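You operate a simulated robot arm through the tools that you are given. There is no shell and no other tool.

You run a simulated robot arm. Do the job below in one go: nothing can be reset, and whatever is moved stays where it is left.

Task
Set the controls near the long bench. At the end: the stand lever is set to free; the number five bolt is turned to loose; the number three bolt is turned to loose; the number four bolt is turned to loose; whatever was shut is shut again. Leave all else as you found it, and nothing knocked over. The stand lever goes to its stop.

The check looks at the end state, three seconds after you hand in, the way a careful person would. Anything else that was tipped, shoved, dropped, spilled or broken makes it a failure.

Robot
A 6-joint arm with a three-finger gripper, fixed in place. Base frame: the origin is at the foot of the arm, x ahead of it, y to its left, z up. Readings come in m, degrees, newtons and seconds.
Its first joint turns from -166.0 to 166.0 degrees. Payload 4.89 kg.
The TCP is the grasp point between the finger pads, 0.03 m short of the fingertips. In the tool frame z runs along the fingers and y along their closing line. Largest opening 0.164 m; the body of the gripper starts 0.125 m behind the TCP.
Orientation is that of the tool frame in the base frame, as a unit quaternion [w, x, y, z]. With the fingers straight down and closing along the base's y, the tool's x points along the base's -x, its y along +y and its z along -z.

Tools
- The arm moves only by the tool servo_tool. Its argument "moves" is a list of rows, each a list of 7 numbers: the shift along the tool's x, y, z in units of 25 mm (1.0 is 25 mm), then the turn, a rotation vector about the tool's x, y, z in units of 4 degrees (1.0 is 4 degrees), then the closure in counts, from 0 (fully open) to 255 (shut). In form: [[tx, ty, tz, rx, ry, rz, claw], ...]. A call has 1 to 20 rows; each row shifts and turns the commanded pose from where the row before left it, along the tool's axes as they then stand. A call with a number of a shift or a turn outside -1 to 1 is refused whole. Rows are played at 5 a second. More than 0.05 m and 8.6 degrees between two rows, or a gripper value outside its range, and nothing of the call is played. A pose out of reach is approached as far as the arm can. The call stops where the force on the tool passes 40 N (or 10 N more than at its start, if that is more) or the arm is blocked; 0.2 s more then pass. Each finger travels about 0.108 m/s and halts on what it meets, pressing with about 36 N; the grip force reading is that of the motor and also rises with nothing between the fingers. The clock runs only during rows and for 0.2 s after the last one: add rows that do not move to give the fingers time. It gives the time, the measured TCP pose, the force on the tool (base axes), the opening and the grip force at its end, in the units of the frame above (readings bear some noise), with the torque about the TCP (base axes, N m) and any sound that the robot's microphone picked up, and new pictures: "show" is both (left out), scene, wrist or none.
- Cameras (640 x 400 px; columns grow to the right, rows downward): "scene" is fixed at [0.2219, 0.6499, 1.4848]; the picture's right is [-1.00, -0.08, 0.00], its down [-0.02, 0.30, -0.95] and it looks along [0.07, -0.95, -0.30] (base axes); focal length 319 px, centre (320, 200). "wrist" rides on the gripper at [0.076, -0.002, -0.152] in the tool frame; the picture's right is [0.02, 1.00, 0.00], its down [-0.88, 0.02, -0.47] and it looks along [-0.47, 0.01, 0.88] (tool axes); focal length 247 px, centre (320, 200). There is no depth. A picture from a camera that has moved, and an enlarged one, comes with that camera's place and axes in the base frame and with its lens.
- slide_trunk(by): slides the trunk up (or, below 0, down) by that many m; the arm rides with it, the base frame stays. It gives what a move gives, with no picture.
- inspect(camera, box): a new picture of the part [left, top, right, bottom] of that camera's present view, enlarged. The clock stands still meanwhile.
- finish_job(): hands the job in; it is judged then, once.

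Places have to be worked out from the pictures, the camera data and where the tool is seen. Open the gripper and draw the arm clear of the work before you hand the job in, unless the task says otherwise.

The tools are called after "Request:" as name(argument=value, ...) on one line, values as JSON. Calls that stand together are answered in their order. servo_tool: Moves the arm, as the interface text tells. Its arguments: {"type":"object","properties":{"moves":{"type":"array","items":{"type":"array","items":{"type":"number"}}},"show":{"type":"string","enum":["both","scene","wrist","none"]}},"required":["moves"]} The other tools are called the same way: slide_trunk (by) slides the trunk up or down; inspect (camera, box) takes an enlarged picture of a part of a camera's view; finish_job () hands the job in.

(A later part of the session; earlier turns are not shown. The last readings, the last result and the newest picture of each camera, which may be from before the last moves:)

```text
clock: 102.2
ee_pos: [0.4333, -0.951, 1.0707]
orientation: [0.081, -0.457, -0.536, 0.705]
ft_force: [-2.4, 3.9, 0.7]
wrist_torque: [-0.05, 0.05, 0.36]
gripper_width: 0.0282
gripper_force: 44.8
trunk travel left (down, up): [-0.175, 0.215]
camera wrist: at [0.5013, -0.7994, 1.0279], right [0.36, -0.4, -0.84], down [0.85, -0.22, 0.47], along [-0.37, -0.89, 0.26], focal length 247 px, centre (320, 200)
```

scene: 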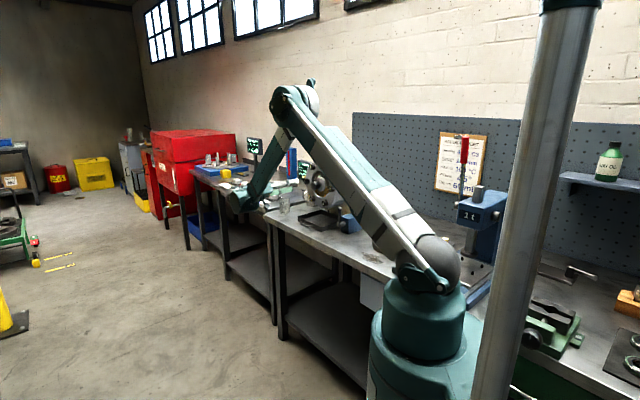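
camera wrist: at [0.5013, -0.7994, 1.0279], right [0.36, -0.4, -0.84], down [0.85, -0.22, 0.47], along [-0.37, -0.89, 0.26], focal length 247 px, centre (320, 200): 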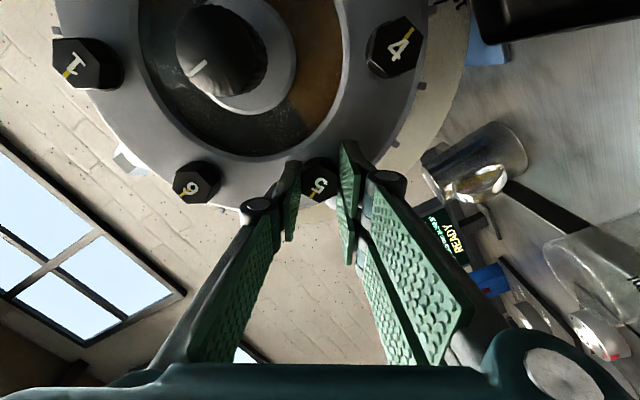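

The loads stay near zero and bolt 5 is following at 26°. Continuing.

Request:
servo_tool(moves=[[0, 0, 0, 0, 0, -1, 255], [0, 0, 0, 0, 0, -1, 255], [0, 0, 0, 0, 0, -1, 255], [0, 0, 0, 0, 0, -1, 255], [0, 0, 0, 0, 0, 0, 255]], show="none")

Request:
servo_tool(moves=[[0, 0, 0, 0, 0, -1, 255], [0, 0, 0, 0, 0, -1, 255], [0, 0, 0, 0, 0, -1, 255], [0, 0, 0, 0, 0, -1, 255], [0, 0, 0, 0, 0, 0, 255]], show="none")

Request:
servo_tool(moves=[[0, 0, 0, 0, 0, -1, 255], [0, 0, 0, 0, 0, -1, 255], [0, 0, 0, 0, 0, -1, 255], [0, 0, 0, 0, 0, 0, 255]], show="wrist")

Request:
inspect(camera="wrist", box=[240, 110, 400, 220])

```text
clock: 103.3
ee_pos: [0.4332, -0.9512, 1.0693]
orientation: [0.178, -0.378, -0.594, 0.687]
ft_force: [-5.8, -6.0, 1.6]
wrist_torque: [-0.08, 0.14, 0.53]
gripper_width: 0.0278
gripper_force: 45.3
trunk travel left (down, up): [-0.175, 0.215]
```

```text
clock: 104.5
ee_pos: [0.433, -0.9499, 1.0693]
orientation: [0.272, -0.292, -0.641, 0.655]
ft_force: [2.8, -2.4, 1.2]
wrist_torque: [-0.02, -0.03, 0.76]
gripper_width: 0.0279
gripper_force: 45.1
trunk travel left (down, up): [-0.175, 0.215]
```

```text
clock: 105.5
ee_pos: [0.4335, -0.9508, 1.0692]
orientation: [-0.339, 0.223, 0.668, -0.624]
ft_force: [4.1, 14.1, -0.9]
wrist_torque: [0.1, -0.15, -0.27]
gripper_width: 0.028
gripper_force: 44.3
trunk travel left (down, up): [-0.175, 0.215]
camera wrist: at [0.4943, -0.7912, 1.0847], right [-0.14, 0.14, -0.98], down [0.93, -0.31, -0.18], along [-0.33, -0.94, -0.09], focal length 247 px, centre (320, 200)
```

wrist: 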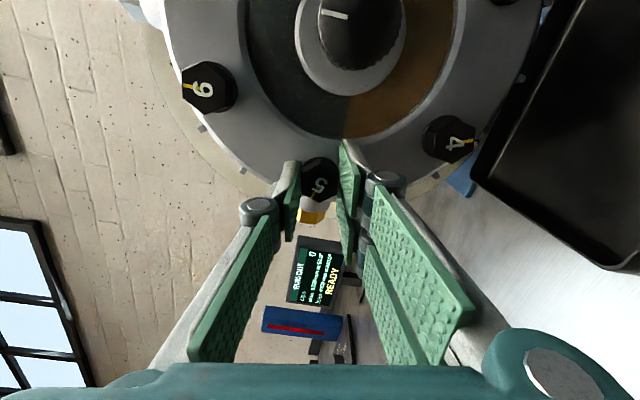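

```text
3.64 times, centred on (320, 165) of wrist
camera zoom: at [0.4943, -0.7912, 1.0847], right [-0.14, 0.14, -0.98], down [0.93, -0.31, -0.18], along [-0.33, -0.94, -0.09], focal length 898 px, centre (320, 327)
```

zoom: 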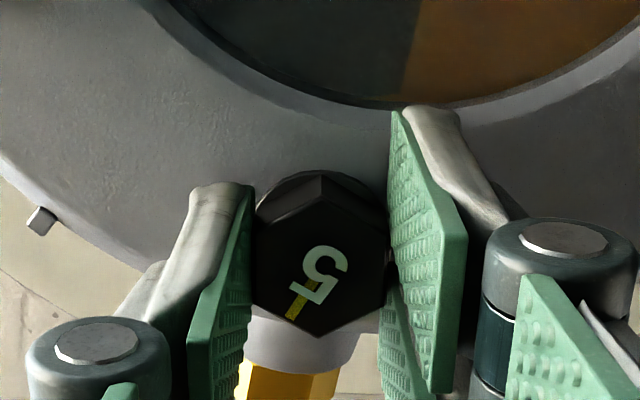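

70° done and loads are low. Continuing.

Request:
servo_tool(moves=[[0, 0, 0, 0, 0, -1, 255], [0, 0, 0, 0, 0, -1, 255], [0, 0, 0, 0, 0, -1, 255], [0, 0, 0, 0, 0, -1, 255], [0, 0, 0, 0, 0, 0, 255]], show="none")

Request:
servo_tool(moves=[[0, 0, 0, 0, 0, -1, 255], [0, 0, 0, 0, 0, -1, 255], [0, 0, 0, 0, 0, -1, 255], [0, 0, 0, 0, 0, 0, 255]], show="none")

```text
clock: 106.8
ee_pos: [0.4318, -0.9503, 1.0693]
orientation: [-0.423, 0.128, 0.693, -0.57]
ft_force: [5.1, 8.6, 1.6]
wrist_torque: [-0.06, 0.15, -0.23]
gripper_width: 0.0276
gripper_force: 45.3
trunk travel left (down, up): [-0.175, 0.215]
```

```text
clock: 107.8
ee_pos: [0.4343, -0.9509, 1.0707]
orientation: [-0.48, 0.055, 0.702, -0.523]
ft_force: [8.7, 1.0, 5.5]
wrist_torque: [-0.3, 0.35, -0.23]
gripper_width: 0.0275
gripper_force: 45.0
trunk travel left (down, up): [-0.175, 0.215]
```

98° done with loads still small; carrying on.

Request:
servo_tool(moves=[[0, 0, 0, 0, 0, -1, 255], [0, 0, 0, 0, 0, -1, 255], [0, 0, 0, 0, 0, -1, 255], [0, 0, 0, 0, 0, -1, 255], [0, 0, 0, 0, 0, 0, 255]], show="none")

Request:
servo_tool(moves=[[0, 0, 0, 0, 0, -1, 255], [0, 0, 0, 0, 0, -1, 255], [0, 0, 0, 0, 0, -1, 255], [0, 0, 0, 0, 0, -1, 255], [0, 0, 0, 0, 0, 0, 255]], show="none")

Request:
servo_tool(moves=[[0, 0, 0, 0, 0, -1, 255], [0, 0, 0, 0, 0, -1, 255], [0, 0, 0, 0, 0, -1, 255], [0, 0, 0, 0, 0, 0, 255]], show="wrist")

Request:
inspect(camera="wrist", box=[240, 110, 400, 220])

```text
clock: 109.0
ee_pos: [0.4329, -0.9515, 1.0705]
orientation: [-0.548, -0.043, 0.703, -0.451]
ft_force: [8.0, -10.3, 16.3]
wrist_torque: [-0.84, 0.81, 0.03]
gripper_width: 0.0277
gripper_force: 44.5
trunk travel left (down, up): [-0.175, 0.215]
```

```text
clock: 110.1
ee_pos: [0.4326, -0.9508, 1.0699]
orientation: [-0.605, -0.141, 0.69, -0.372]
ft_force: [0.3, -1.0, 7.6]
wrist_torque: [0.35, -0.31, 0.64]
gripper_width: 0.0282
gripper_force: 44.5
trunk travel left (down, up): [-0.175, 0.215]
stopped in row 5: the force on the tool passed its limit at 41 N (the readings are from after the stop); the commanded pose is now the measured one
```

```text
clock: 111.1
ee_pos: [0.4339, -0.9517, 1.0703]
orientation: [-0.641, -0.211, 0.672, -0.305]
ft_force: [-8.6, 2.6, 1.6]
wrist_torque: [-0.8, 0.84, -0.02]
gripper_width: 0.0278
gripper_force: 44.7
trunk travel left (down, up): [-0.175, 0.215]
camera wrist: at [0.5402, -0.8398, 1.1455], right [-0.68, 0.73, -0.12], down [0.41, 0.24, -0.88], along [-0.61, -0.64, -0.46], focal length 247 px, centre (320, 200)
```

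wrist: 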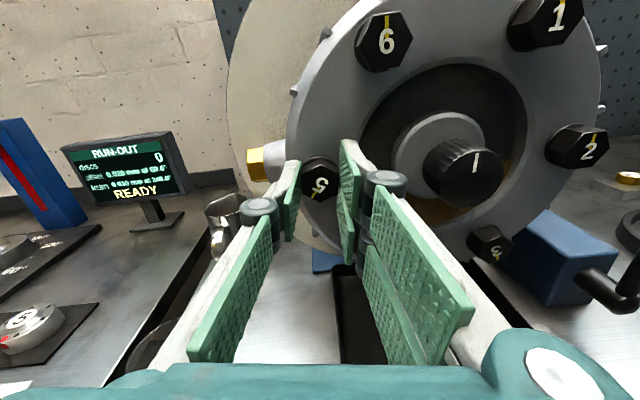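

```text
3.64 times, centred on (320, 165) of wrist
camera zoom: at [0.5402, -0.8398, 1.1455], right [-0.68, 0.73, -0.12], down [0.41, 0.24, -0.88], along [-0.61, -0.64, -0.46], focal length 898 px, centre (320, 327)
```

zoom: 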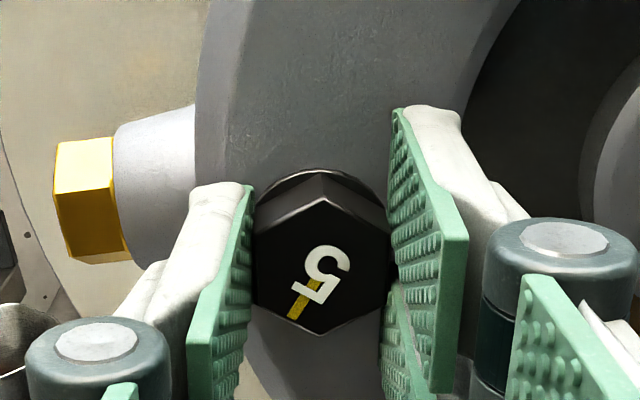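

A brief force spike stopped one row, but the pose re-synced and loads are low. Bolt 5 is at about 141°, so I'll continue.

Request:
servo_tool(moves=[[0, 0, 0, 0, 0, -1, 255], [0, 0, 0, 0, 0, -1, 255], [0, 0, 0, 0, 0, -1, 255], [0, 0, 0, 0, 0, 0, 255]], show="none")

Request:
servo_tool(moves=[[0, 0, 0, 0, 0, -1, 255], [0, 0, 0, 0, 0, -1, 255], [0, 0, 0, 0, 0, -1, 255], [0, 0, 0, 0, 0, 0, 255]], show="none")

Request:
servo_tool(moves=[[0, 0, 0, 0, 0, -1, 255], [0, 0, 0, 0, 0, -1, 255], [0, 0, 0, 0, 0, -1, 255], [0, 0, 0, 0, 0, 0, 255]], show="none")

```text
clock: 112.1
ee_pos: [0.4341, -0.9511, 1.0711]
orientation: [0.669, 0.281, -0.646, 0.237]
ft_force: [-6.8, -1.0, 0.2]
wrist_torque: [-0.35, 0.33, 0.33]
gripper_width: 0.0278
gripper_force: 44.5
trunk travel left (down, up): [-0.175, 0.215]
```

```text
clock: 113.1
ee_pos: [0.434, -0.9513, 1.0697]
orientation: [0.691, 0.347, -0.613, 0.166]
ft_force: [4.1, -7.3, 5.0]
wrist_torque: [-0.25, 0.2, 0.81]
gripper_width: 0.0281
gripper_force: 45.4
trunk travel left (down, up): [-0.175, 0.215]
```

```text
clock: 114.1
ee_pos: [0.4346, -0.9508, 1.0695]
orientation: [0.704, 0.41, -0.572, 0.093]
ft_force: [9.1, -9.6, 3.9]
wrist_torque: [-0.33, 0.3, 1.07]
gripper_width: 0.0278
gripper_force: 44.8
trunk travel left (down, up): [-0.175, 0.215]
```

About 177° now; going on toward the stop.

Request:
servo_tool(moves=[[0, 0, 0, 0, 0, -1, 255], [0, 0, 0, 0, 0, -1, 255], [0, 0, 0, 0, 0, -1, 255], [0, 0, 0, 0, 0, -1, 255], [0, 0, 0, 0, 0, 0, 255]], show="none")

Request:
servo_tool(moves=[[0, 0, 0, 0, 0, -0.7, 255], [0, 0, 0, 0, 0, -0.7, 255], [0, 0, 0, 0, 0, 0, 255]], show="none")

Request:
servo_tool(moves=[[0, 0, 0, 0, 0, -0.6, 255], [0, 0, 0, 0, 0, -0.6, 255], [0, 0, 0, 0, 0, 0, 255]], show="wrist")

Request:
inspect(camera="wrist", box=[240, 110, 400, 220])

```text
clock: 115.3
ee_pos: [0.4332, -0.9513, 1.0696]
orientation: [0.71, 0.485, -0.51, -0.007]
ft_force: [11.1, -16.4, 3.7]
wrist_torque: [-0.09, 0.11, 0.99]
gripper_width: 0.0277
gripper_force: 45.2
trunk travel left (down, up): [-0.175, 0.215]
```

```text
clock: 116.1
ee_pos: [0.4348, -0.9511, 1.0693]
orientation: [0.709, 0.509, -0.486, -0.041]
ft_force: [7.3, -8.2, -0.3]
wrist_torque: [-0.02, 0.05, 0.8]
gripper_width: 0.0279
gripper_force: 45.0
trunk travel left (down, up): [-0.175, 0.215]
```

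```text
clock: 116.9
ee_pos: [0.4341, -0.9511, 1.0689]
orientation: [0.706, 0.53, -0.465, -0.071]
ft_force: [2.8, -4.1, -5.1]
wrist_torque: [-0.51, -0.97, 0.17]
gripper_width: 0.0288
gripper_force: 45.3
trunk travel left (down, up): [-0.175, 0.215]
camera wrist: at [0.5893, -0.8927, 1.112], right [-0.38, 0.42, 0.83], down [-0.15, 0.85, -0.5], along [-0.91, -0.32, -0.26], focal length 247 px, centre (320, 200)
```

wrist: 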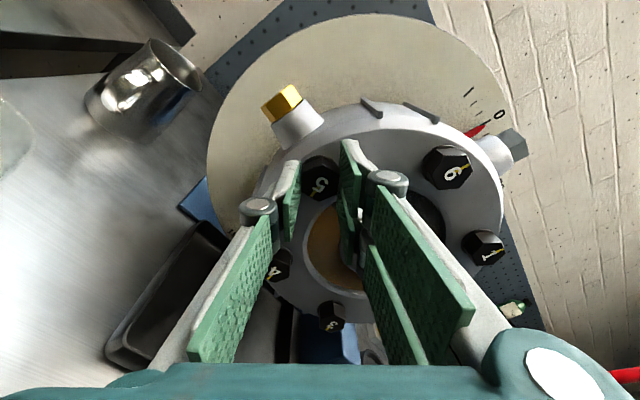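

```text
3.64 times, centred on (320, 165) of wrist
camera zoom: at [0.5893, -0.8927, 1.112], right [-0.38, 0.42, 0.83], down [-0.15, 0.85, -0.5], along [-0.91, -0.32, -0.26], focal length 898 px, centre (320, 327)
```

zoom: 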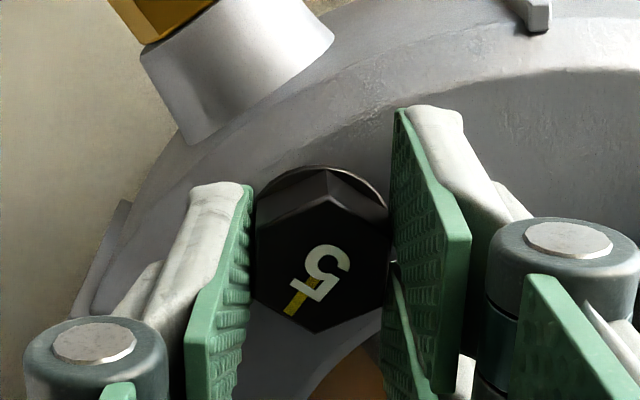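

Bolt 5 is at its stop too, with axis torque about -1.0 N·m and the jaws cammed to 28.8 mm. I'll ease back, open, and retreat.

Request:
servo_tool(moves=[[0, 0, 0, 0, 0, 0.5, 255], [0, 0, 0, 0, 0, 0.4, 255], [0, 0, 0, 0, 0, 0, 220], [0, 0, 0, 0, 0, 0, 150], [0, 0, 0, 0, 0, 0, 150]], show="none")

Request:
servo_tool(moves=[[0, 0, -0.8, 0, 0, 0, 150], [0, 0, -0.8, 0, 0, 0, 150], [0, 0, -0.8, 0, 0, 0, 150], [0, 0, -0.8, 0, 0, 0, 150], [0, 0, -0.8, 0, 0, 0, 150], [0, 0, -0.8, 0, 0, 0, 150]], show="none")

Request:
servo_tool(moves=[[0, 0, 0, 0, 0, 1, 150], [0, 0, 0, 0, 0, 1, 150], [0, 0, 0, 0, 0, 1, 150], [0, 0, 0, 0, 0, 1, 150], [0, 0, 0, 0, 0, 1, 150], [0, 0, 0, 0, 0, 1, 150], [0, 0, 0, 0, 0, 1, 150], [0, 0, 0, 0, 0, 1, 150], [0, 0, 0, 0, 0, 1, 150], [0, 0, 0, 0, 0, 1, 150], [0, 0, 0, 0, 0, 1, 150], [0, 0, 0, 0, 0, 1, 150], [0, 0, 0, 0, 0, 0.8, 150]], show="both")

Request:
inspect(camera="wrist", box=[240, 30, 540, 240])

```text
clock: 118.1
ee_pos: [0.4337, -0.9498, 1.0698]
orientation: [0.708, 0.514, -0.481, -0.049]
ft_force: [-0.8, 0.2, -0.4]
wrist_torque: [0.01, 0.01, -0.03]
gripper_width: 0.0675
gripper_force: 0.0
trunk travel left (down, up): [-0.175, 0.215]
```

```text
clock: 119.5
ee_pos: [0.5204, -0.8688, 1.0682]
orientation: [0.709, 0.514, -0.48, -0.049]
ft_force: [-0.4, -0.7, -0.4]
wrist_torque: [0.0, 0.05, -0.04]
gripper_width: 0.0675
gripper_force: 0.0
trunk travel left (down, up): [-0.175, 0.215]
```

```text
clock: 122.3
ee_pos: [0.5218, -0.8683, 1.0693]
orientation: [0.66, 0.256, -0.656, 0.263]
ft_force: [0.5, 0.8, -0.4]
wrist_torque: [0.03, 0.03, 0.06]
gripper_width: 0.0678
gripper_force: 0.0
trunk travel left (down, up): [-0.175, 0.215]
camera wrist: at [0.6345, -0.7647, 1.1448], right [-0.68, 0.73, 0.01], down [0.33, 0.33, -0.88], along [-0.65, -0.6, -0.47], focal length 247 px, centre (320, 200)
```

scene: 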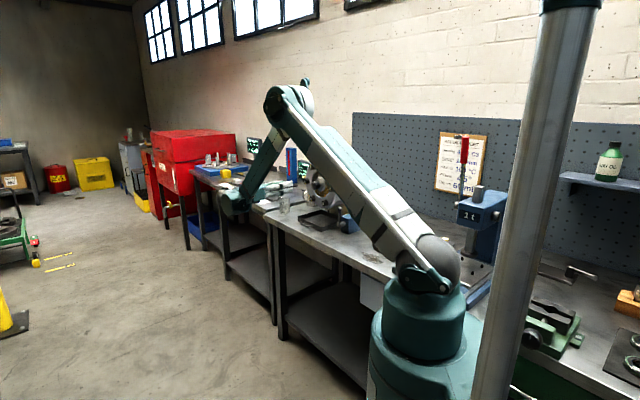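
wrist: 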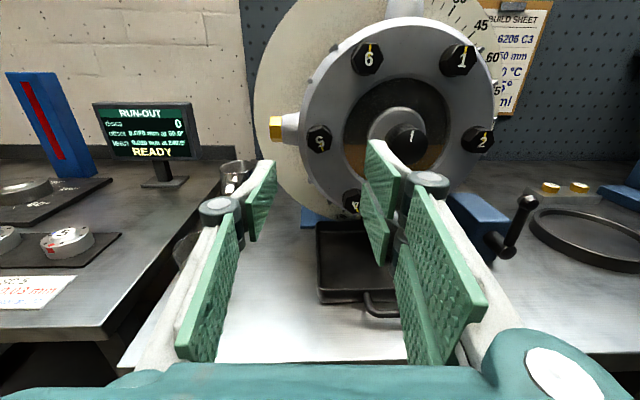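

```text
1.90 times, centred on (390, 135) of wrist
camera zoom: at [0.6345, -0.7647, 1.1448], right [-0.68, 0.73, 0.01], down [0.33, 0.33, -0.88], along [-0.65, -0.6, -0.47], focal length 470 px, centre (187, 324)
```

zoom: 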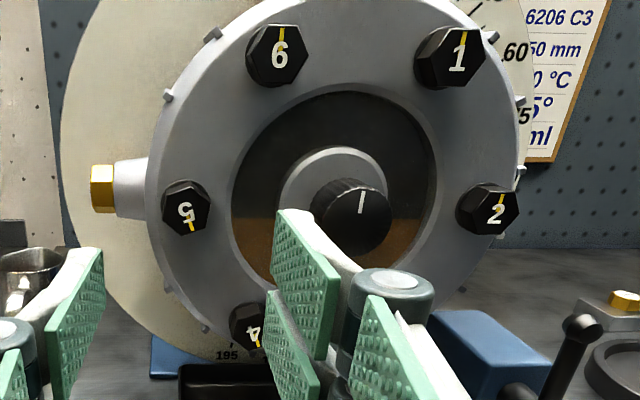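

All three bolts show their marks about 200° round, and bolts 1, 2 and 6 and the housing are unchanged. Now for the lever: I'll slide the tool 0.28 m to the right, in front of the lever ball, staying clear of the face.

Request:
servo_tool(moves=[[-0.07, 0.93, -0.1, 0, 0, 0, 150], [-0.07, 0.93, -0.1, 0, 0, 0, 150], [-0.07, 0.93, -0.1, 0, 0, 0, 150], [-0.07, 0.93, -0.1, 0, 0, 0, 150], [-0.07, 0.93, -0.1, 0, 0, 0, 150], [-0.07, 0.93, -0.1, 0, 0, 0, 150], [-0.07, 0.93, -0.1, 0, 0, 0, 150], [-0.07, 0.93, -0.1, 0, 0, 0, 150], [-0.07, 0.93, -0.1, 0, 0, 0, 150], [-0.07, 0.93, -0.1, 0, 0, 0, 150], [-0.07, 0.93, -0.1, 0, 0, 0, 150], [-0.07, 0.93, -0.1, 0, 0, 0, 150]], show="both")

Request:
inspect(camera="wrist", box=[230, 90, 430, 230])

```text
clock: 124.9
ee_pos: [0.3527, -0.6456, 1.0453]
orientation: [0.66, 0.256, -0.656, 0.261]
ft_force: [0.9, -0.9, -2.2]
wrist_torque: [-0.01, 0.06, -0.07]
gripper_width: 0.0676
gripper_force: 0.2
trunk travel left (down, up): [-0.175, 0.215]
camera wrist: at [0.4664, -0.5417, 1.1208], right [-0.68, 0.73, 0.02], down [0.33, 0.33, -0.88], along [-0.65, -0.6, -0.47], focal length 247 px, centre (320, 200)
```

scene: 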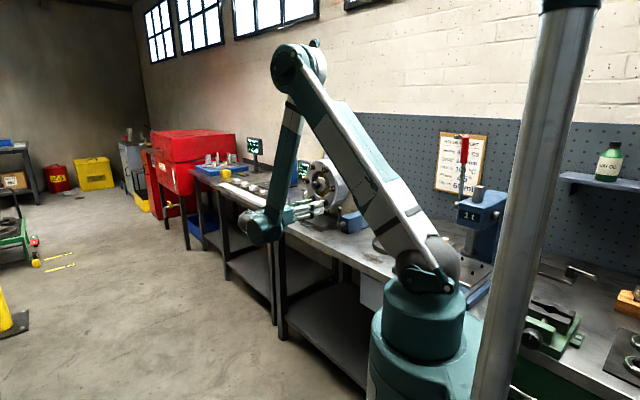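
wrist: 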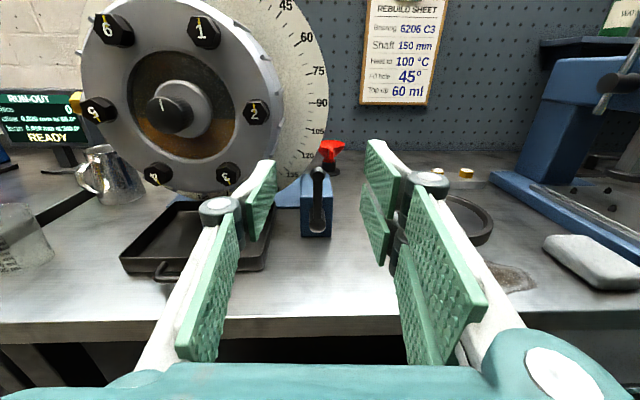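

```text
2.86 times, centred on (330, 160) of wrist
camera zoom: at [0.4664, -0.5417, 1.1208], right [-0.68, 0.73, 0.02], down [0.33, 0.33, -0.88], along [-0.65, -0.6, -0.47], focal length 706 px, centre (291, 314)
```

zoom: 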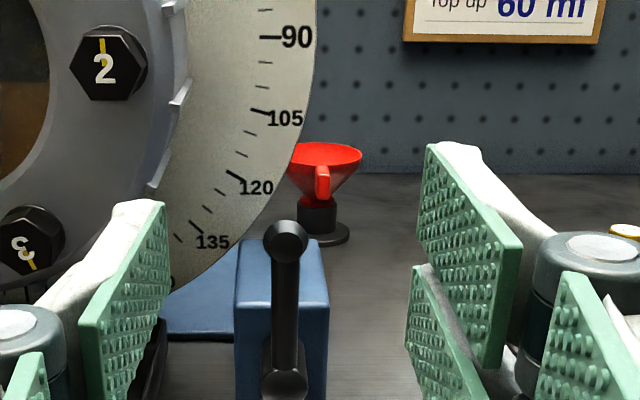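

The lever is almost dead ahead. I'll enlarge it to measure the ball, rod and pivot, and to check for any markings on the block.

Request:
inspect(camera="wrist", box=[285, 155, 355, 245])

Request:
inspect(camera="scene", box=[310, 195, 380, 245])

```text
4.44 times, centred on (320, 200) of wrist
camera zoom: at [0.4664, -0.5417, 1.1208], right [-0.68, 0.73, 0.02], down [0.33, 0.33, -0.88], along [-0.65, -0.6, -0.47], focal length 1098 px, centre (320, 200)
```

zoom: 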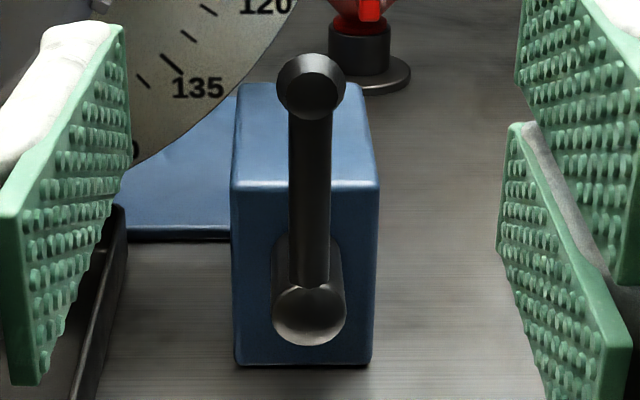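

```text
8.00 times, centred on (345, 220) of scene
camera zoom: at [0.2219, 0.6499, 1.4848], right [-1.0, -0.08, 0.0], down [-0.02, 0.3, -0.95], along [0.07, -0.95, -0.3], focal length 2554 px, centre (120, 40)
```

zoom: 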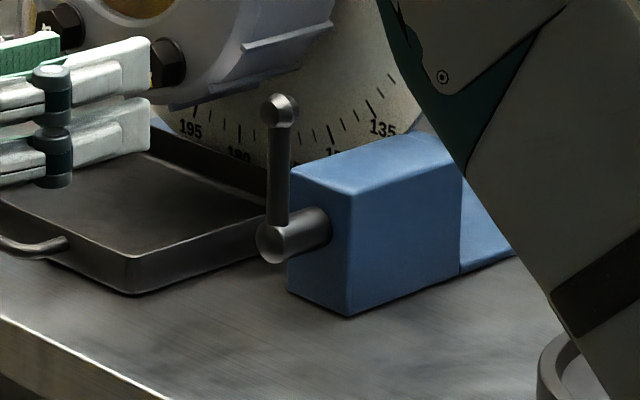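

No labels on the block; the rod is vertical, about 14 mm thick, with a 22 mm ball near z≈0.99 and the pivot near z≈0.905, around 0.17–0.18 m ahead. I'll come down and closer, with the rod between the open fingers, then re-measure.

Request:
servo_tool(moves=[[-0.8, 0, 0.4, 0, 0, 0, 150], [-0.8, 0, 0.8, 0, 0, 0, 150], [-0.8, 0, 0.8, 0, 0, 0, 150], [-0.8, 0, 0.8, 0, 0, 0, 150], [0, 0, 0.4, 0, 0, 0, 150], [0, 0, 0, 0, 0, 0, 150]], show="both")

Request:
inspect(camera="wrist", box=[260, 110, 380, 210])

```text
clock: 126.3
ee_pos: [0.2956, -0.7003, 0.9664]
orientation: [0.66, 0.256, -0.656, 0.263]
ft_force: [1.0, -0.5, 0.1]
wrist_torque: [-0.01, -0.01, -0.04]
gripper_width: 0.0674
gripper_force: 0.0
trunk travel left (down, up): [-0.175, 0.215]
camera wrist: at [0.408, -0.596, 1.0411], right [-0.68, 0.73, 0.02], down [0.33, 0.33, -0.89], along [-0.65, -0.6, -0.47], focal length 247 px, centre (320, 200)
```

scene: 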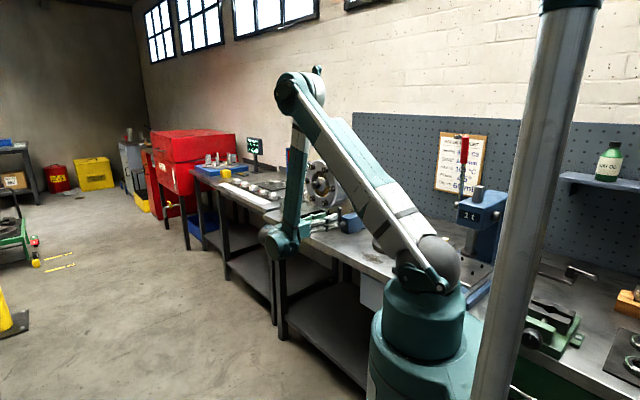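
wrist: 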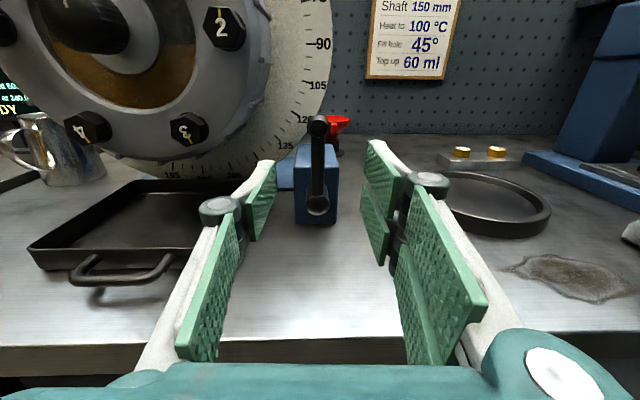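

```text
4.00 times, centred on (320, 160) of wrist
camera zoom: at [0.408, -0.596, 1.0411], right [-0.68, 0.73, 0.02], down [0.33, 0.33, -0.89], along [-0.65, -0.6, -0.47], focal length 988 px, centre (320, 360)
```

zoom: 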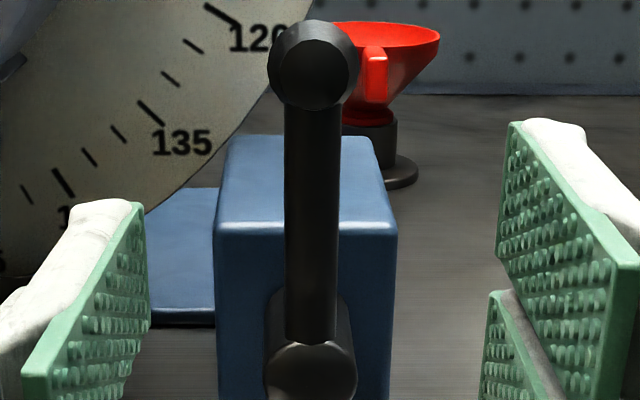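

The rod is about 80 mm ahead of the TCP and 1.5 mm left, with the pivot at z≈0.917. I'll advance 60 mm so the tips pass the rod by about 10 mm, well short of the block face.

Request:
servo_tool(moves=[[0, -0.06, 0.8, 0, 0, 0, 150], [0, 0, 0.8, 0, 0, 0, 150], [0, 0, 0.8, 0, 0, 0, 150], [0, 0, 0, 0, 0, 0, 150]], show="both")

Request:
inspect(camera="wrist", box=[240, 90, 400, 220])

Request:
inspect(camera="scene", box=[300, 190, 380, 245])

```text
clock: 127.3
ee_pos: [0.2518, -0.7422, 0.9671]
orientation: [0.66, 0.257, -0.656, 0.263]
ft_force: [0.7, -0.7, 0.6]
wrist_torque: [-0.01, 0.01, 0.0]
gripper_width: 0.0674
gripper_force: 0.0
trunk travel left (down, up): [-0.175, 0.215]
camera wrist: at [0.3652, -0.639, 1.0418], right [-0.68, 0.73, 0.02], down [0.33, 0.33, -0.89], along [-0.65, -0.6, -0.47], focal length 247 px, centre (320, 200)
```

scene: 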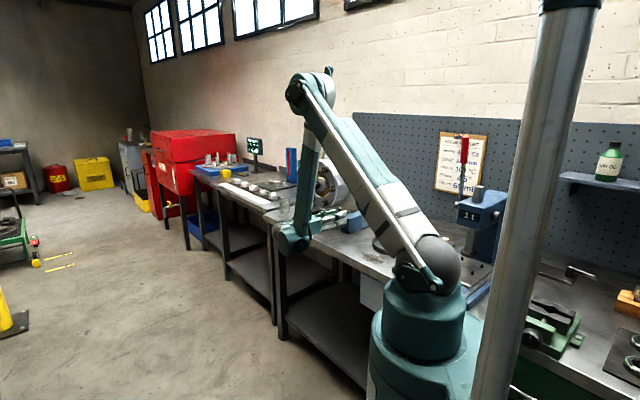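
wrist: 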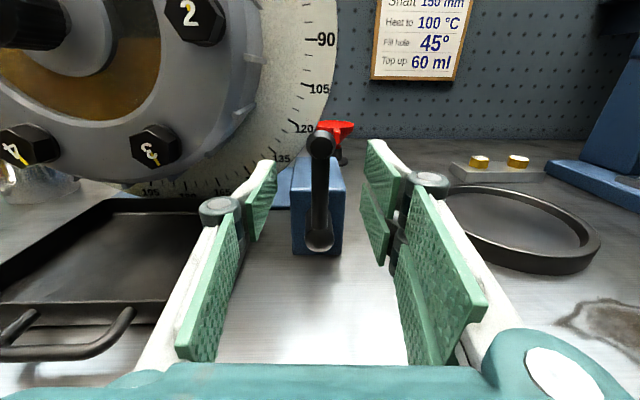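

```text
3.08 times, centred on (320, 155) of wrist
camera zoom: at [0.3652, -0.639, 1.0418], right [-0.68, 0.73, 0.02], down [0.33, 0.33, -0.89], along [-0.65, -0.6, -0.47], focal length 760 px, centre (320, 338)
```

zoom: 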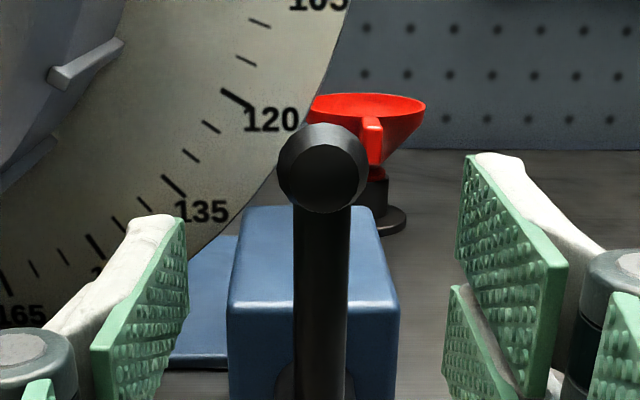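

```text
7.27 times, centred on (340, 218) of scene
camera zoom: at [0.2219, 0.6499, 1.4848], right [-1.0, -0.08, 0.0], down [-0.02, 0.3, -0.95], along [0.07, -0.95, -0.3], focal length 2322 px, centre (174, 73)
```

zoom: 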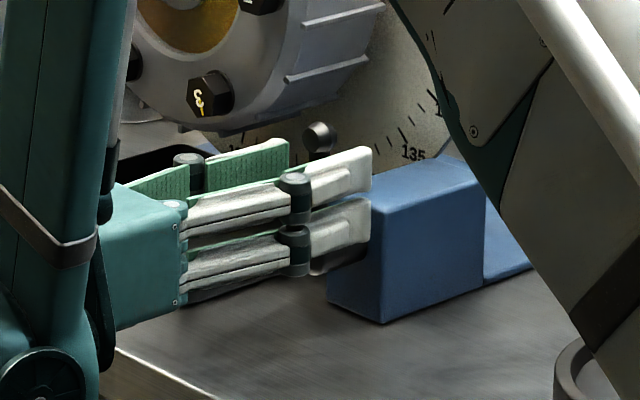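

The fingers are two-pronged and straddle the rod, with the ball level with the upper prongs. I'll close to about 24 mm, which cages the ball and rod without clamping, then test which way the lever moves.

Request:
servo_tool(moves=[[0, 0, 0, 0, 0, 0, 200], [0, 0, 0, 0, 0, 0, 217], [0, 0, 0, 0, 0, 0, 217]], show="wrist")

Request:
inspect(camera="wrist", box=[240, 90, 400, 220])

```text
clock: 128.1
ee_pos: [0.2517, -0.743, 0.9659]
orientation: [0.66, 0.255, -0.656, 0.263]
ft_force: [-0.8, 0.5, -0.4]
wrist_torque: [0.0, -0.06, -0.02]
gripper_width: 0.0248
gripper_force: 0.1
trunk travel left (down, up): [-0.175, 0.215]
camera wrist: at [0.3652, -0.6389, 1.0418], right [-0.68, 0.73, 0.02], down [0.33, 0.33, -0.88], along [-0.65, -0.6, -0.47], focal length 247 px, centre (320, 200)
```

wrist: 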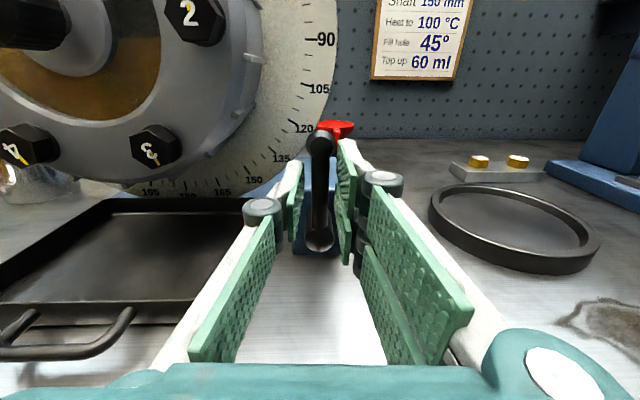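

```text
3.08 times, centred on (320, 155) of wrist
camera zoom: at [0.3652, -0.6389, 1.0418], right [-0.68, 0.73, 0.02], down [0.33, 0.33, -0.88], along [-0.65, -0.6, -0.47], focal length 760 px, centre (320, 338)
```

zoom: 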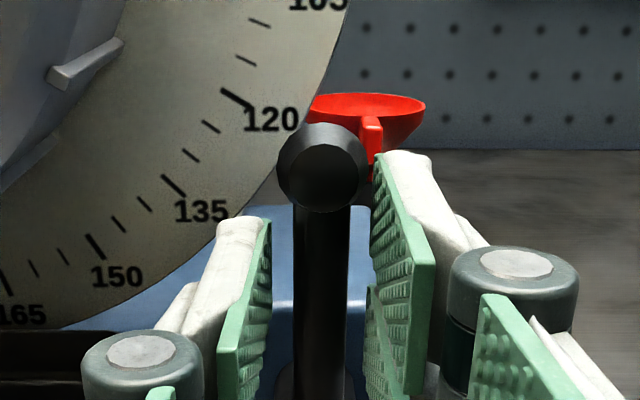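

The rod is centred in the cage with about 5 mm of slack each side. I'll swing the cage clockwise (to the right) about the lever's pivot by 16°, watching the force for movement or a block.

Request:
servo_tool(moves=[[-0.005, 0.14, 0, 0, 0, 1, 217], [-0.005, 0.14, 0, 0, 0, 1, 217], [-0.005, 0.14, 0, 0, 0, 1, 217], [-0.005, 0.14, 0, 0, 0, 1, 217], [0, 0, 0, 0, 0, 0, 217]], show="wrist")

Request:
inspect(camera="wrist", box=[240, 90, 400, 220])

```text
clock: 129.3
ee_pos: [0.2464, -0.7387, 0.9673]
orientation: [-0.616, -0.163, 0.686, -0.351]
ft_force: [22.3, -15.3, -12.4]
wrist_torque: [0.59, 0.28, 0.73]
gripper_width: 0.0333
gripper_force: 11.4
out of reach, approached as far as the arm can: row 4
trunk travel left (down, up): [-0.175, 0.215]
camera wrist: at [0.3463, -0.6185, 1.0409], right [-0.66, 0.71, -0.26], down [0.5, 0.15, -0.85], along [-0.56, -0.69, -0.45], focal length 247 px, centre (320, 200)
```

wrist: 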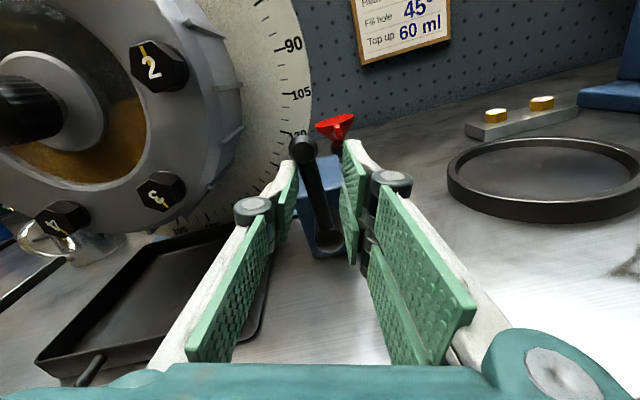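

```text
3.08 times, centred on (320, 155) of wrist
camera zoom: at [0.3463, -0.6185, 1.0409], right [-0.66, 0.71, -0.26], down [0.5, 0.15, -0.85], along [-0.56, -0.69, -0.45], focal length 760 px, centre (320, 338)
```

zoom: 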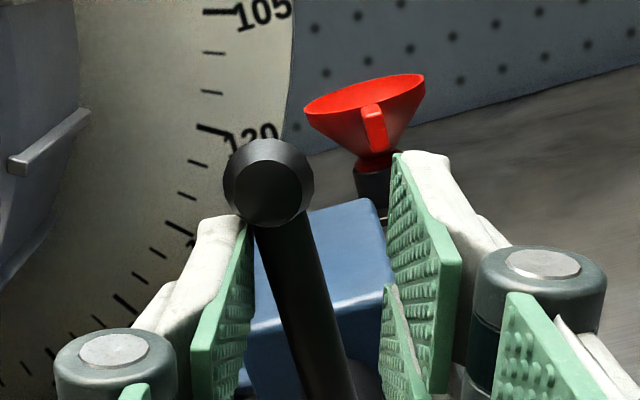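

The lever did not follow: it stayed vertical and pushed back with about 26 N, so right is its current stop and free must be to the left. I'll swing back to centre and look.

Request:
servo_tool(moves=[[0.005, -0.14, 0, 0, 0, -1, 217], [0.005, -0.14, 0, 0, 0, -1, 217], [0.005, -0.14, 0, 0, 0, -1, 217], [0.005, -0.14, 0, 0, 0, -1, 217], [0, 0, 0, 0, 0, 0, 217]], show="wrist")

Request:
inspect(camera="wrist", box=[240, 90, 400, 220])

```text
clock: 130.5
ee_pos: [0.254, -0.7453, 0.9726]
orientation: [0.66, 0.256, -0.655, 0.263]
ft_force: [-1.5, 1.6, 0.2]
wrist_torque: [-0.02, -0.02, -0.03]
gripper_width: 0.0252
gripper_force: 0.8
trunk travel left (down, up): [-0.175, 0.215]
camera wrist: at [0.3679, -0.6416, 1.0479], right [-0.68, 0.73, 0.02], down [0.33, 0.33, -0.89], along [-0.65, -0.6, -0.47], focal length 247 px, centre (320, 200)
```

wrist: 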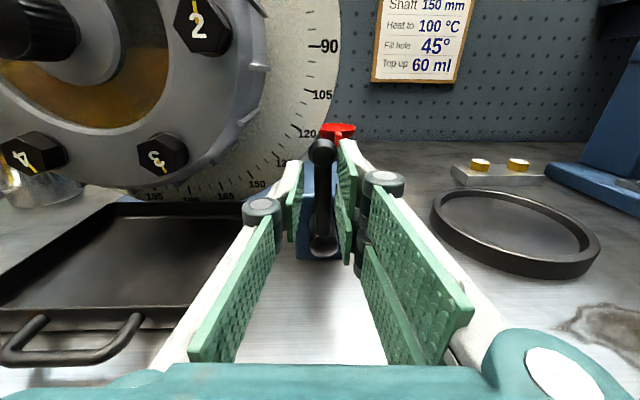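

```text
3.08 times, centred on (320, 155) of wrist
camera zoom: at [0.3679, -0.6416, 1.0479], right [-0.68, 0.73, 0.02], down [0.33, 0.33, -0.89], along [-0.65, -0.6, -0.47], focal length 760 px, centre (320, 338)
```

zoom: 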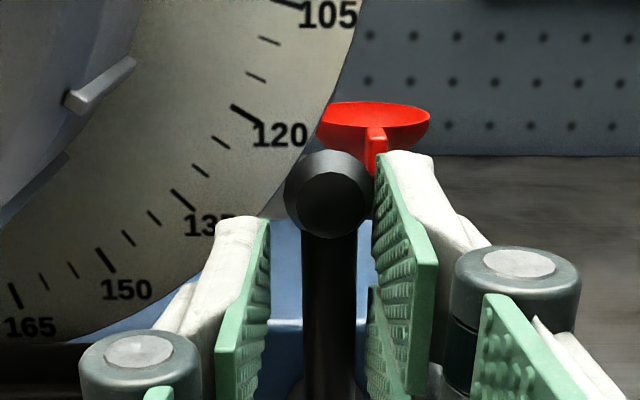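

The lever is still vertical and I've drifted about 6 mm up and 3 mm left. I'll re-centre, then swing the cage counter-clockwise (left).

Request:
servo_tool(moves=[[-0.26, 0.1, 0, 0, 0, 0, 217], [0, 0, 0, 0, 0, 0, 217]], show="none")

Request:
servo_tool(moves=[[-0.005, -0.14, 0, 0, 0, -1, 217], [-0.005, -0.14, 0, 0, 0, -1, 217], [-0.005, -0.14, 0, 0, 0, -1, 217], [-0.005, -0.14, 0, 0, 0, -1, 217], [0, 0, 0, 0, 0, 0, 217]], show="wrist")

Request:
inspect(camera="wrist", box=[240, 90, 400, 220])

```text
clock: 131.1
ee_pos: [0.2536, -0.744, 0.9647]
orientation: [0.66, 0.257, -0.656, 0.262]
ft_force: [0.5, 0.9, 0.4]
wrist_torque: [-0.02, 0.01, 0.05]
gripper_width: 0.0248
gripper_force: 0.2
trunk travel left (down, up): [-0.175, 0.215]
```

```text
clock: 132.3
ee_pos: [0.2625, -0.7549, 0.9633]
orientation: [0.69, 0.345, -0.614, 0.168]
ft_force: [-1.3, 1.8, 2.4]
wrist_torque: [-0.08, 0.02, 0.0]
gripper_width: 0.0253
gripper_force: 0.7
trunk travel left (down, up): [-0.175, 0.215]
camera wrist: at [0.3908, -0.6659, 1.0359], right [-0.65, 0.7, 0.29], down [0.17, 0.51, -0.85], along [-0.74, -0.5, -0.45], focal length 247 px, centre (320, 200)
```

wrist: 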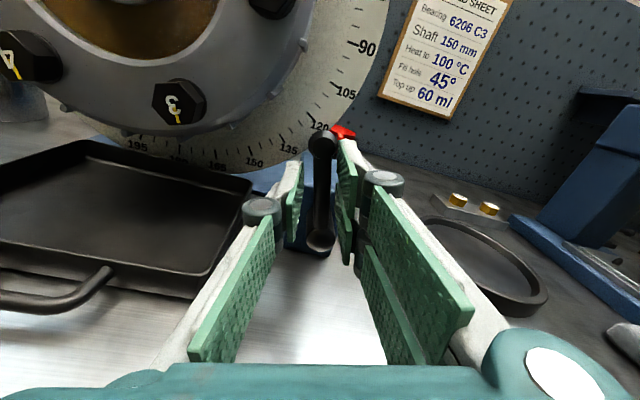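

```text
3.08 times, centred on (320, 155) of wrist
camera zoom: at [0.3908, -0.6659, 1.0359], right [-0.65, 0.7, 0.29], down [0.17, 0.51, -0.85], along [-0.74, -0.5, -0.45], focal length 760 px, centre (320, 338)
```

zoom: 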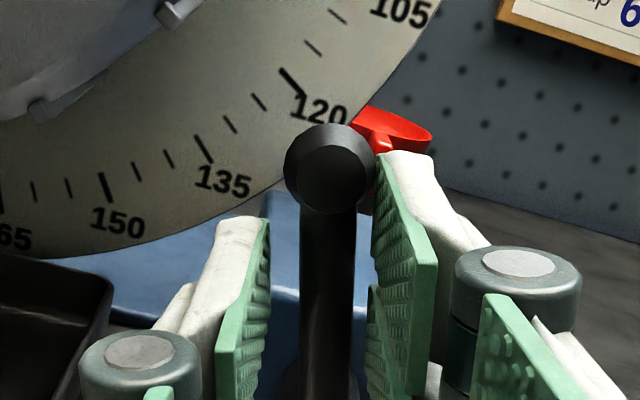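

The lever follows to the left with only 2–3 N. I'll keep swinging counter-clockwise toward its stop.

Request:
servo_tool(moves=[[-0.005, -0.14, 0, 0, 0, -1, 217], [-0.005, -0.14, 0, 0, 0, -1, 217], [-0.005, -0.14, 0, 0, 0, -1, 217], [-0.005, -0.14, 0, 0, 0, -1, 217], [-0.005, -0.14, 0, 0, 0, -1, 217], [0, 0, 0, 0, 0, 0, 217]], show="wrist")

Request:
inspect(camera="wrist", box=[240, 90, 400, 220])

```text
clock: 133.7
ee_pos: [0.2747, -0.7656, 0.9555]
orientation: [0.708, 0.447, -0.544, 0.045]
ft_force: [-0.2, 0.5, -0.4]
wrist_torque: [0.01, 0.03, -0.01]
gripper_width: 0.0244
gripper_force: 0.0
trunk travel left (down, up): [-0.175, 0.215]
camera wrist: at [0.4168, -0.6958, 1.0163], right [-0.54, 0.59, 0.6], down [-0.02, 0.71, -0.71], along [-0.84, -0.4, -0.37], focal length 247 px, centre (320, 200)
```

wrist: 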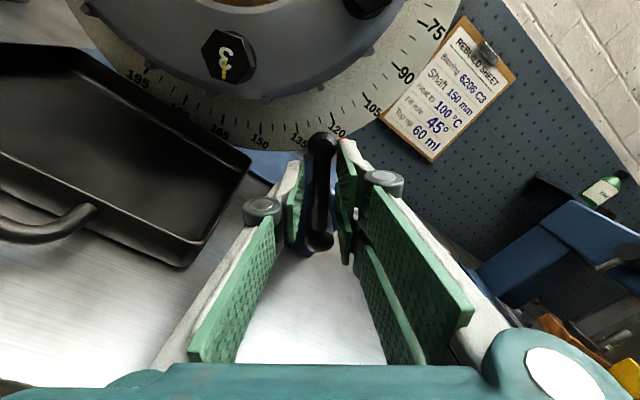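

```text
3.08 times, centred on (320, 155) of wrist
camera zoom: at [0.4168, -0.6958, 1.0163], right [-0.54, 0.59, 0.6], down [-0.02, 0.71, -0.71], along [-0.84, -0.4, -0.37], focal length 760 px, centre (320, 338)
```

zoom: 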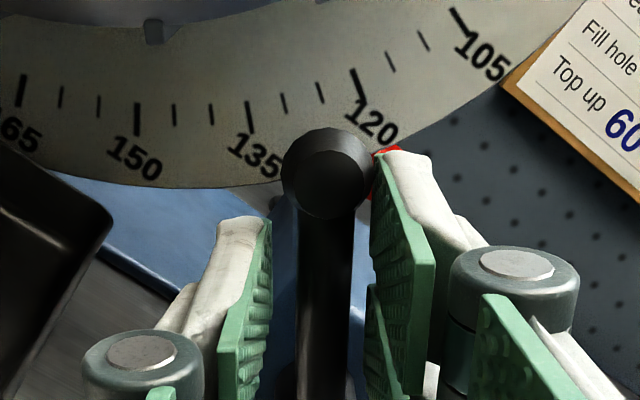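

At about 36° and still moving freely. I'll continue a bit more while keeping an eye on the tray corner.

Request:
servo_tool(moves=[[-0.005, -0.14, 0, 0, 0, -1, 217], [-0.005, -0.14, 0, 0, 0, -1, 217], [-0.005, -0.14, 0, 0, 0, -1, 217], [0, 0, 0, 0, 0, 0, 217]], show="wrist")

Request:
inspect(camera="wrist", box=[240, 90, 400, 220])

Request:
inspect(camera="scene", box=[300, 190, 380, 245])

```text
clock: 134.7
ee_pos: [0.278, -0.7728, 0.9487]
orientation: [0.709, 0.501, -0.495, -0.029]
ft_force: [-0.5, 0.0, 0.8]
wrist_torque: [-0.04, 0.02, 0.01]
gripper_width: 0.0247
gripper_force: 0.1
trunk travel left (down, up): [-0.175, 0.215]
camera wrist: at [0.43, -0.7102, 0.9988], right [-0.44, 0.48, 0.75], down [-0.11, 0.81, -0.58], along [-0.89, -0.34, -0.3], focal length 247 px, centre (320, 200)
```

wrist: 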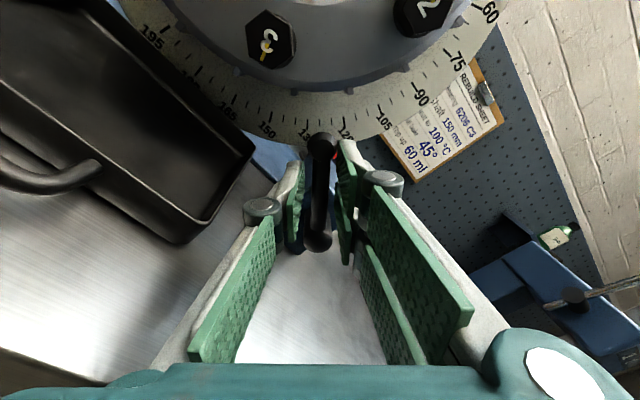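

```text
3.08 times, centred on (320, 155) of wrist
camera zoom: at [0.43, -0.7102, 0.9988], right [-0.44, 0.48, 0.75], down [-0.11, 0.81, -0.58], along [-0.89, -0.34, -0.3], focal length 760 px, centre (320, 338)
```

zoom: 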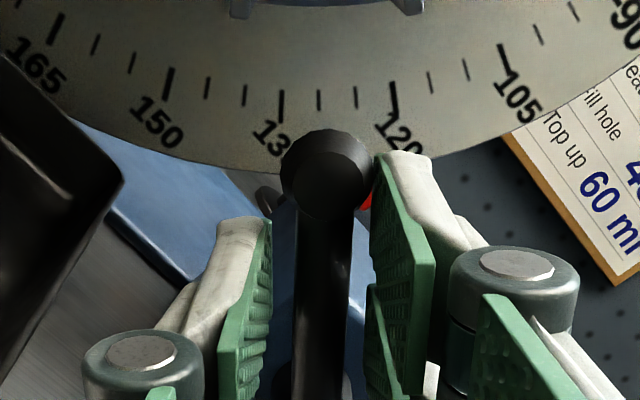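

```text
7.27 times, centred on (340, 218) of scene
camera zoom: at [0.2219, 0.6499, 1.4848], right [-1.0, -0.08, 0.0], down [-0.02, 0.3, -0.95], along [0.07, -0.95, -0.3], focal length 2322 px, centre (174, 73)
```

zoom: 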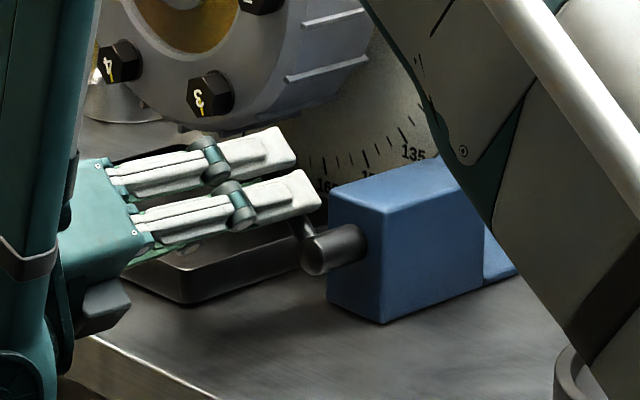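

At 48° the lever still moves freely, but the lower finger is getting close to the tray. I'll back off, close the fingers into a peg, and reposition on the upper side of the rod to push it the rest of the way from above.

Request:
servo_tool(moves=[[0, 0, -0.8, 0, 0, 0, 217], [0, 0, -0.8, 0, 0, 0, 217], [0, 0, -0.8, 0, 0, 0, 217], [0, 0.55, 0, 0, 0, 0, 255], [0, 0.55, 0, 0, 0, 0, 255], [0, 0, 0, 0, 0, 0, 255], [0, 0, 0, 0, 0, 0, 255]], show="wrist")

Request:
inspect(camera="wrist", box=[220, 80, 420, 220])

```text
clock: 136.3
ee_pos: [0.3086, -0.7166, 0.969]
orientation: [0.71, 0.501, -0.494, -0.029]
ft_force: [0.2, 0.5, -0.4]
wrist_torque: [-0.01, 0.0, -0.04]
gripper_width: 0.0004
gripper_force: 36.1
trunk travel left (down, up): [-0.175, 0.215]
camera wrist: at [0.461, -0.6542, 1.0187], right [-0.44, 0.49, 0.75], down [-0.11, 0.8, -0.58], along [-0.89, -0.34, -0.3], focal length 247 px, centre (320, 200)
```

wrist: 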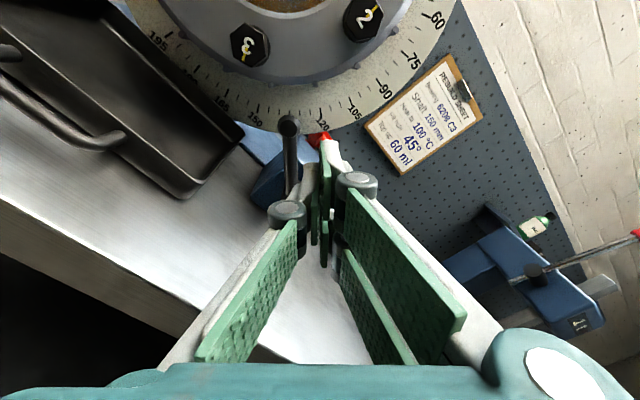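

```text
2.86 times, centred on (320, 150) of wrist
camera zoom: at [0.461, -0.6542, 1.0187], right [-0.44, 0.49, 0.75], down [-0.11, 0.8, -0.58], along [-0.89, -0.34, -0.3], focal length 706 px, centre (320, 343)
```

zoom: 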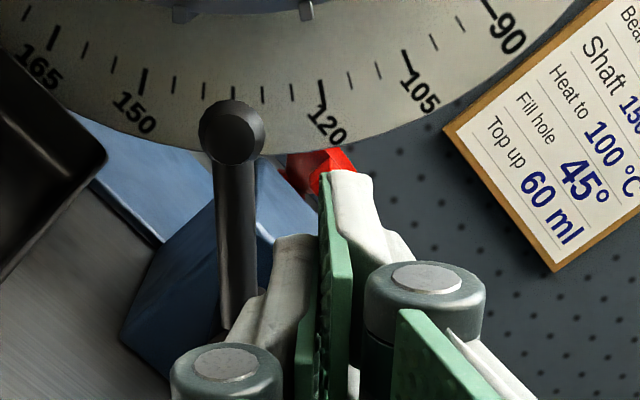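

The lever stays where I left it, and the closed fingers now sit about 1 cm clear on its upper side. I'll advance 60 mm and then push down around the pivot.

Request:
servo_tool(moves=[[0, 0, 0.8, 0, 0, 0, 255], [0, 0, 0.8, 0, 0, 0, 255], [0, 0, 0.75, 0, 0, 0, 255], [0, 0, 0, 0, 0, 0, 255]], show="wrist")

Request:
inspect(camera="wrist", box=[220, 80, 420, 220])

```text
clock: 137.3
ee_pos: [0.2666, -0.7562, 0.9718]
orientation: [0.709, 0.501, -0.495, -0.028]
ft_force: [0.6, 1.0, -0.2]
wrist_torque: [0.01, 0.02, -0.03]
gripper_width: 0.0
gripper_force: 36.1
trunk travel left (down, up): [-0.175, 0.215]
camera wrist: at [0.419, -0.6946, 1.0201], right [-0.44, 0.49, 0.75], down [-0.11, 0.8, -0.58], along [-0.89, -0.34, -0.3], focal length 247 px, centre (320, 200)
```

wrist: 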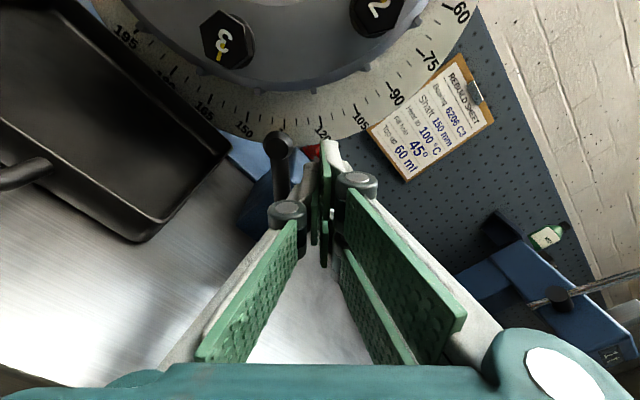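

```text
2.86 times, centred on (320, 150) of wrist
camera zoom: at [0.419, -0.6946, 1.0201], right [-0.44, 0.49, 0.75], down [-0.11, 0.8, -0.58], along [-0.89, -0.34, -0.3], focal length 706 px, centre (320, 343)
```

zoom: 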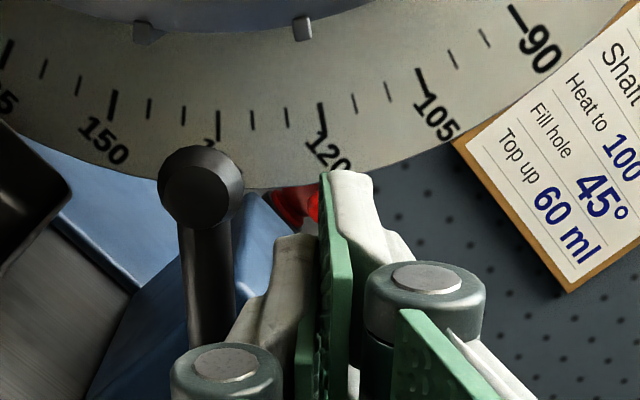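

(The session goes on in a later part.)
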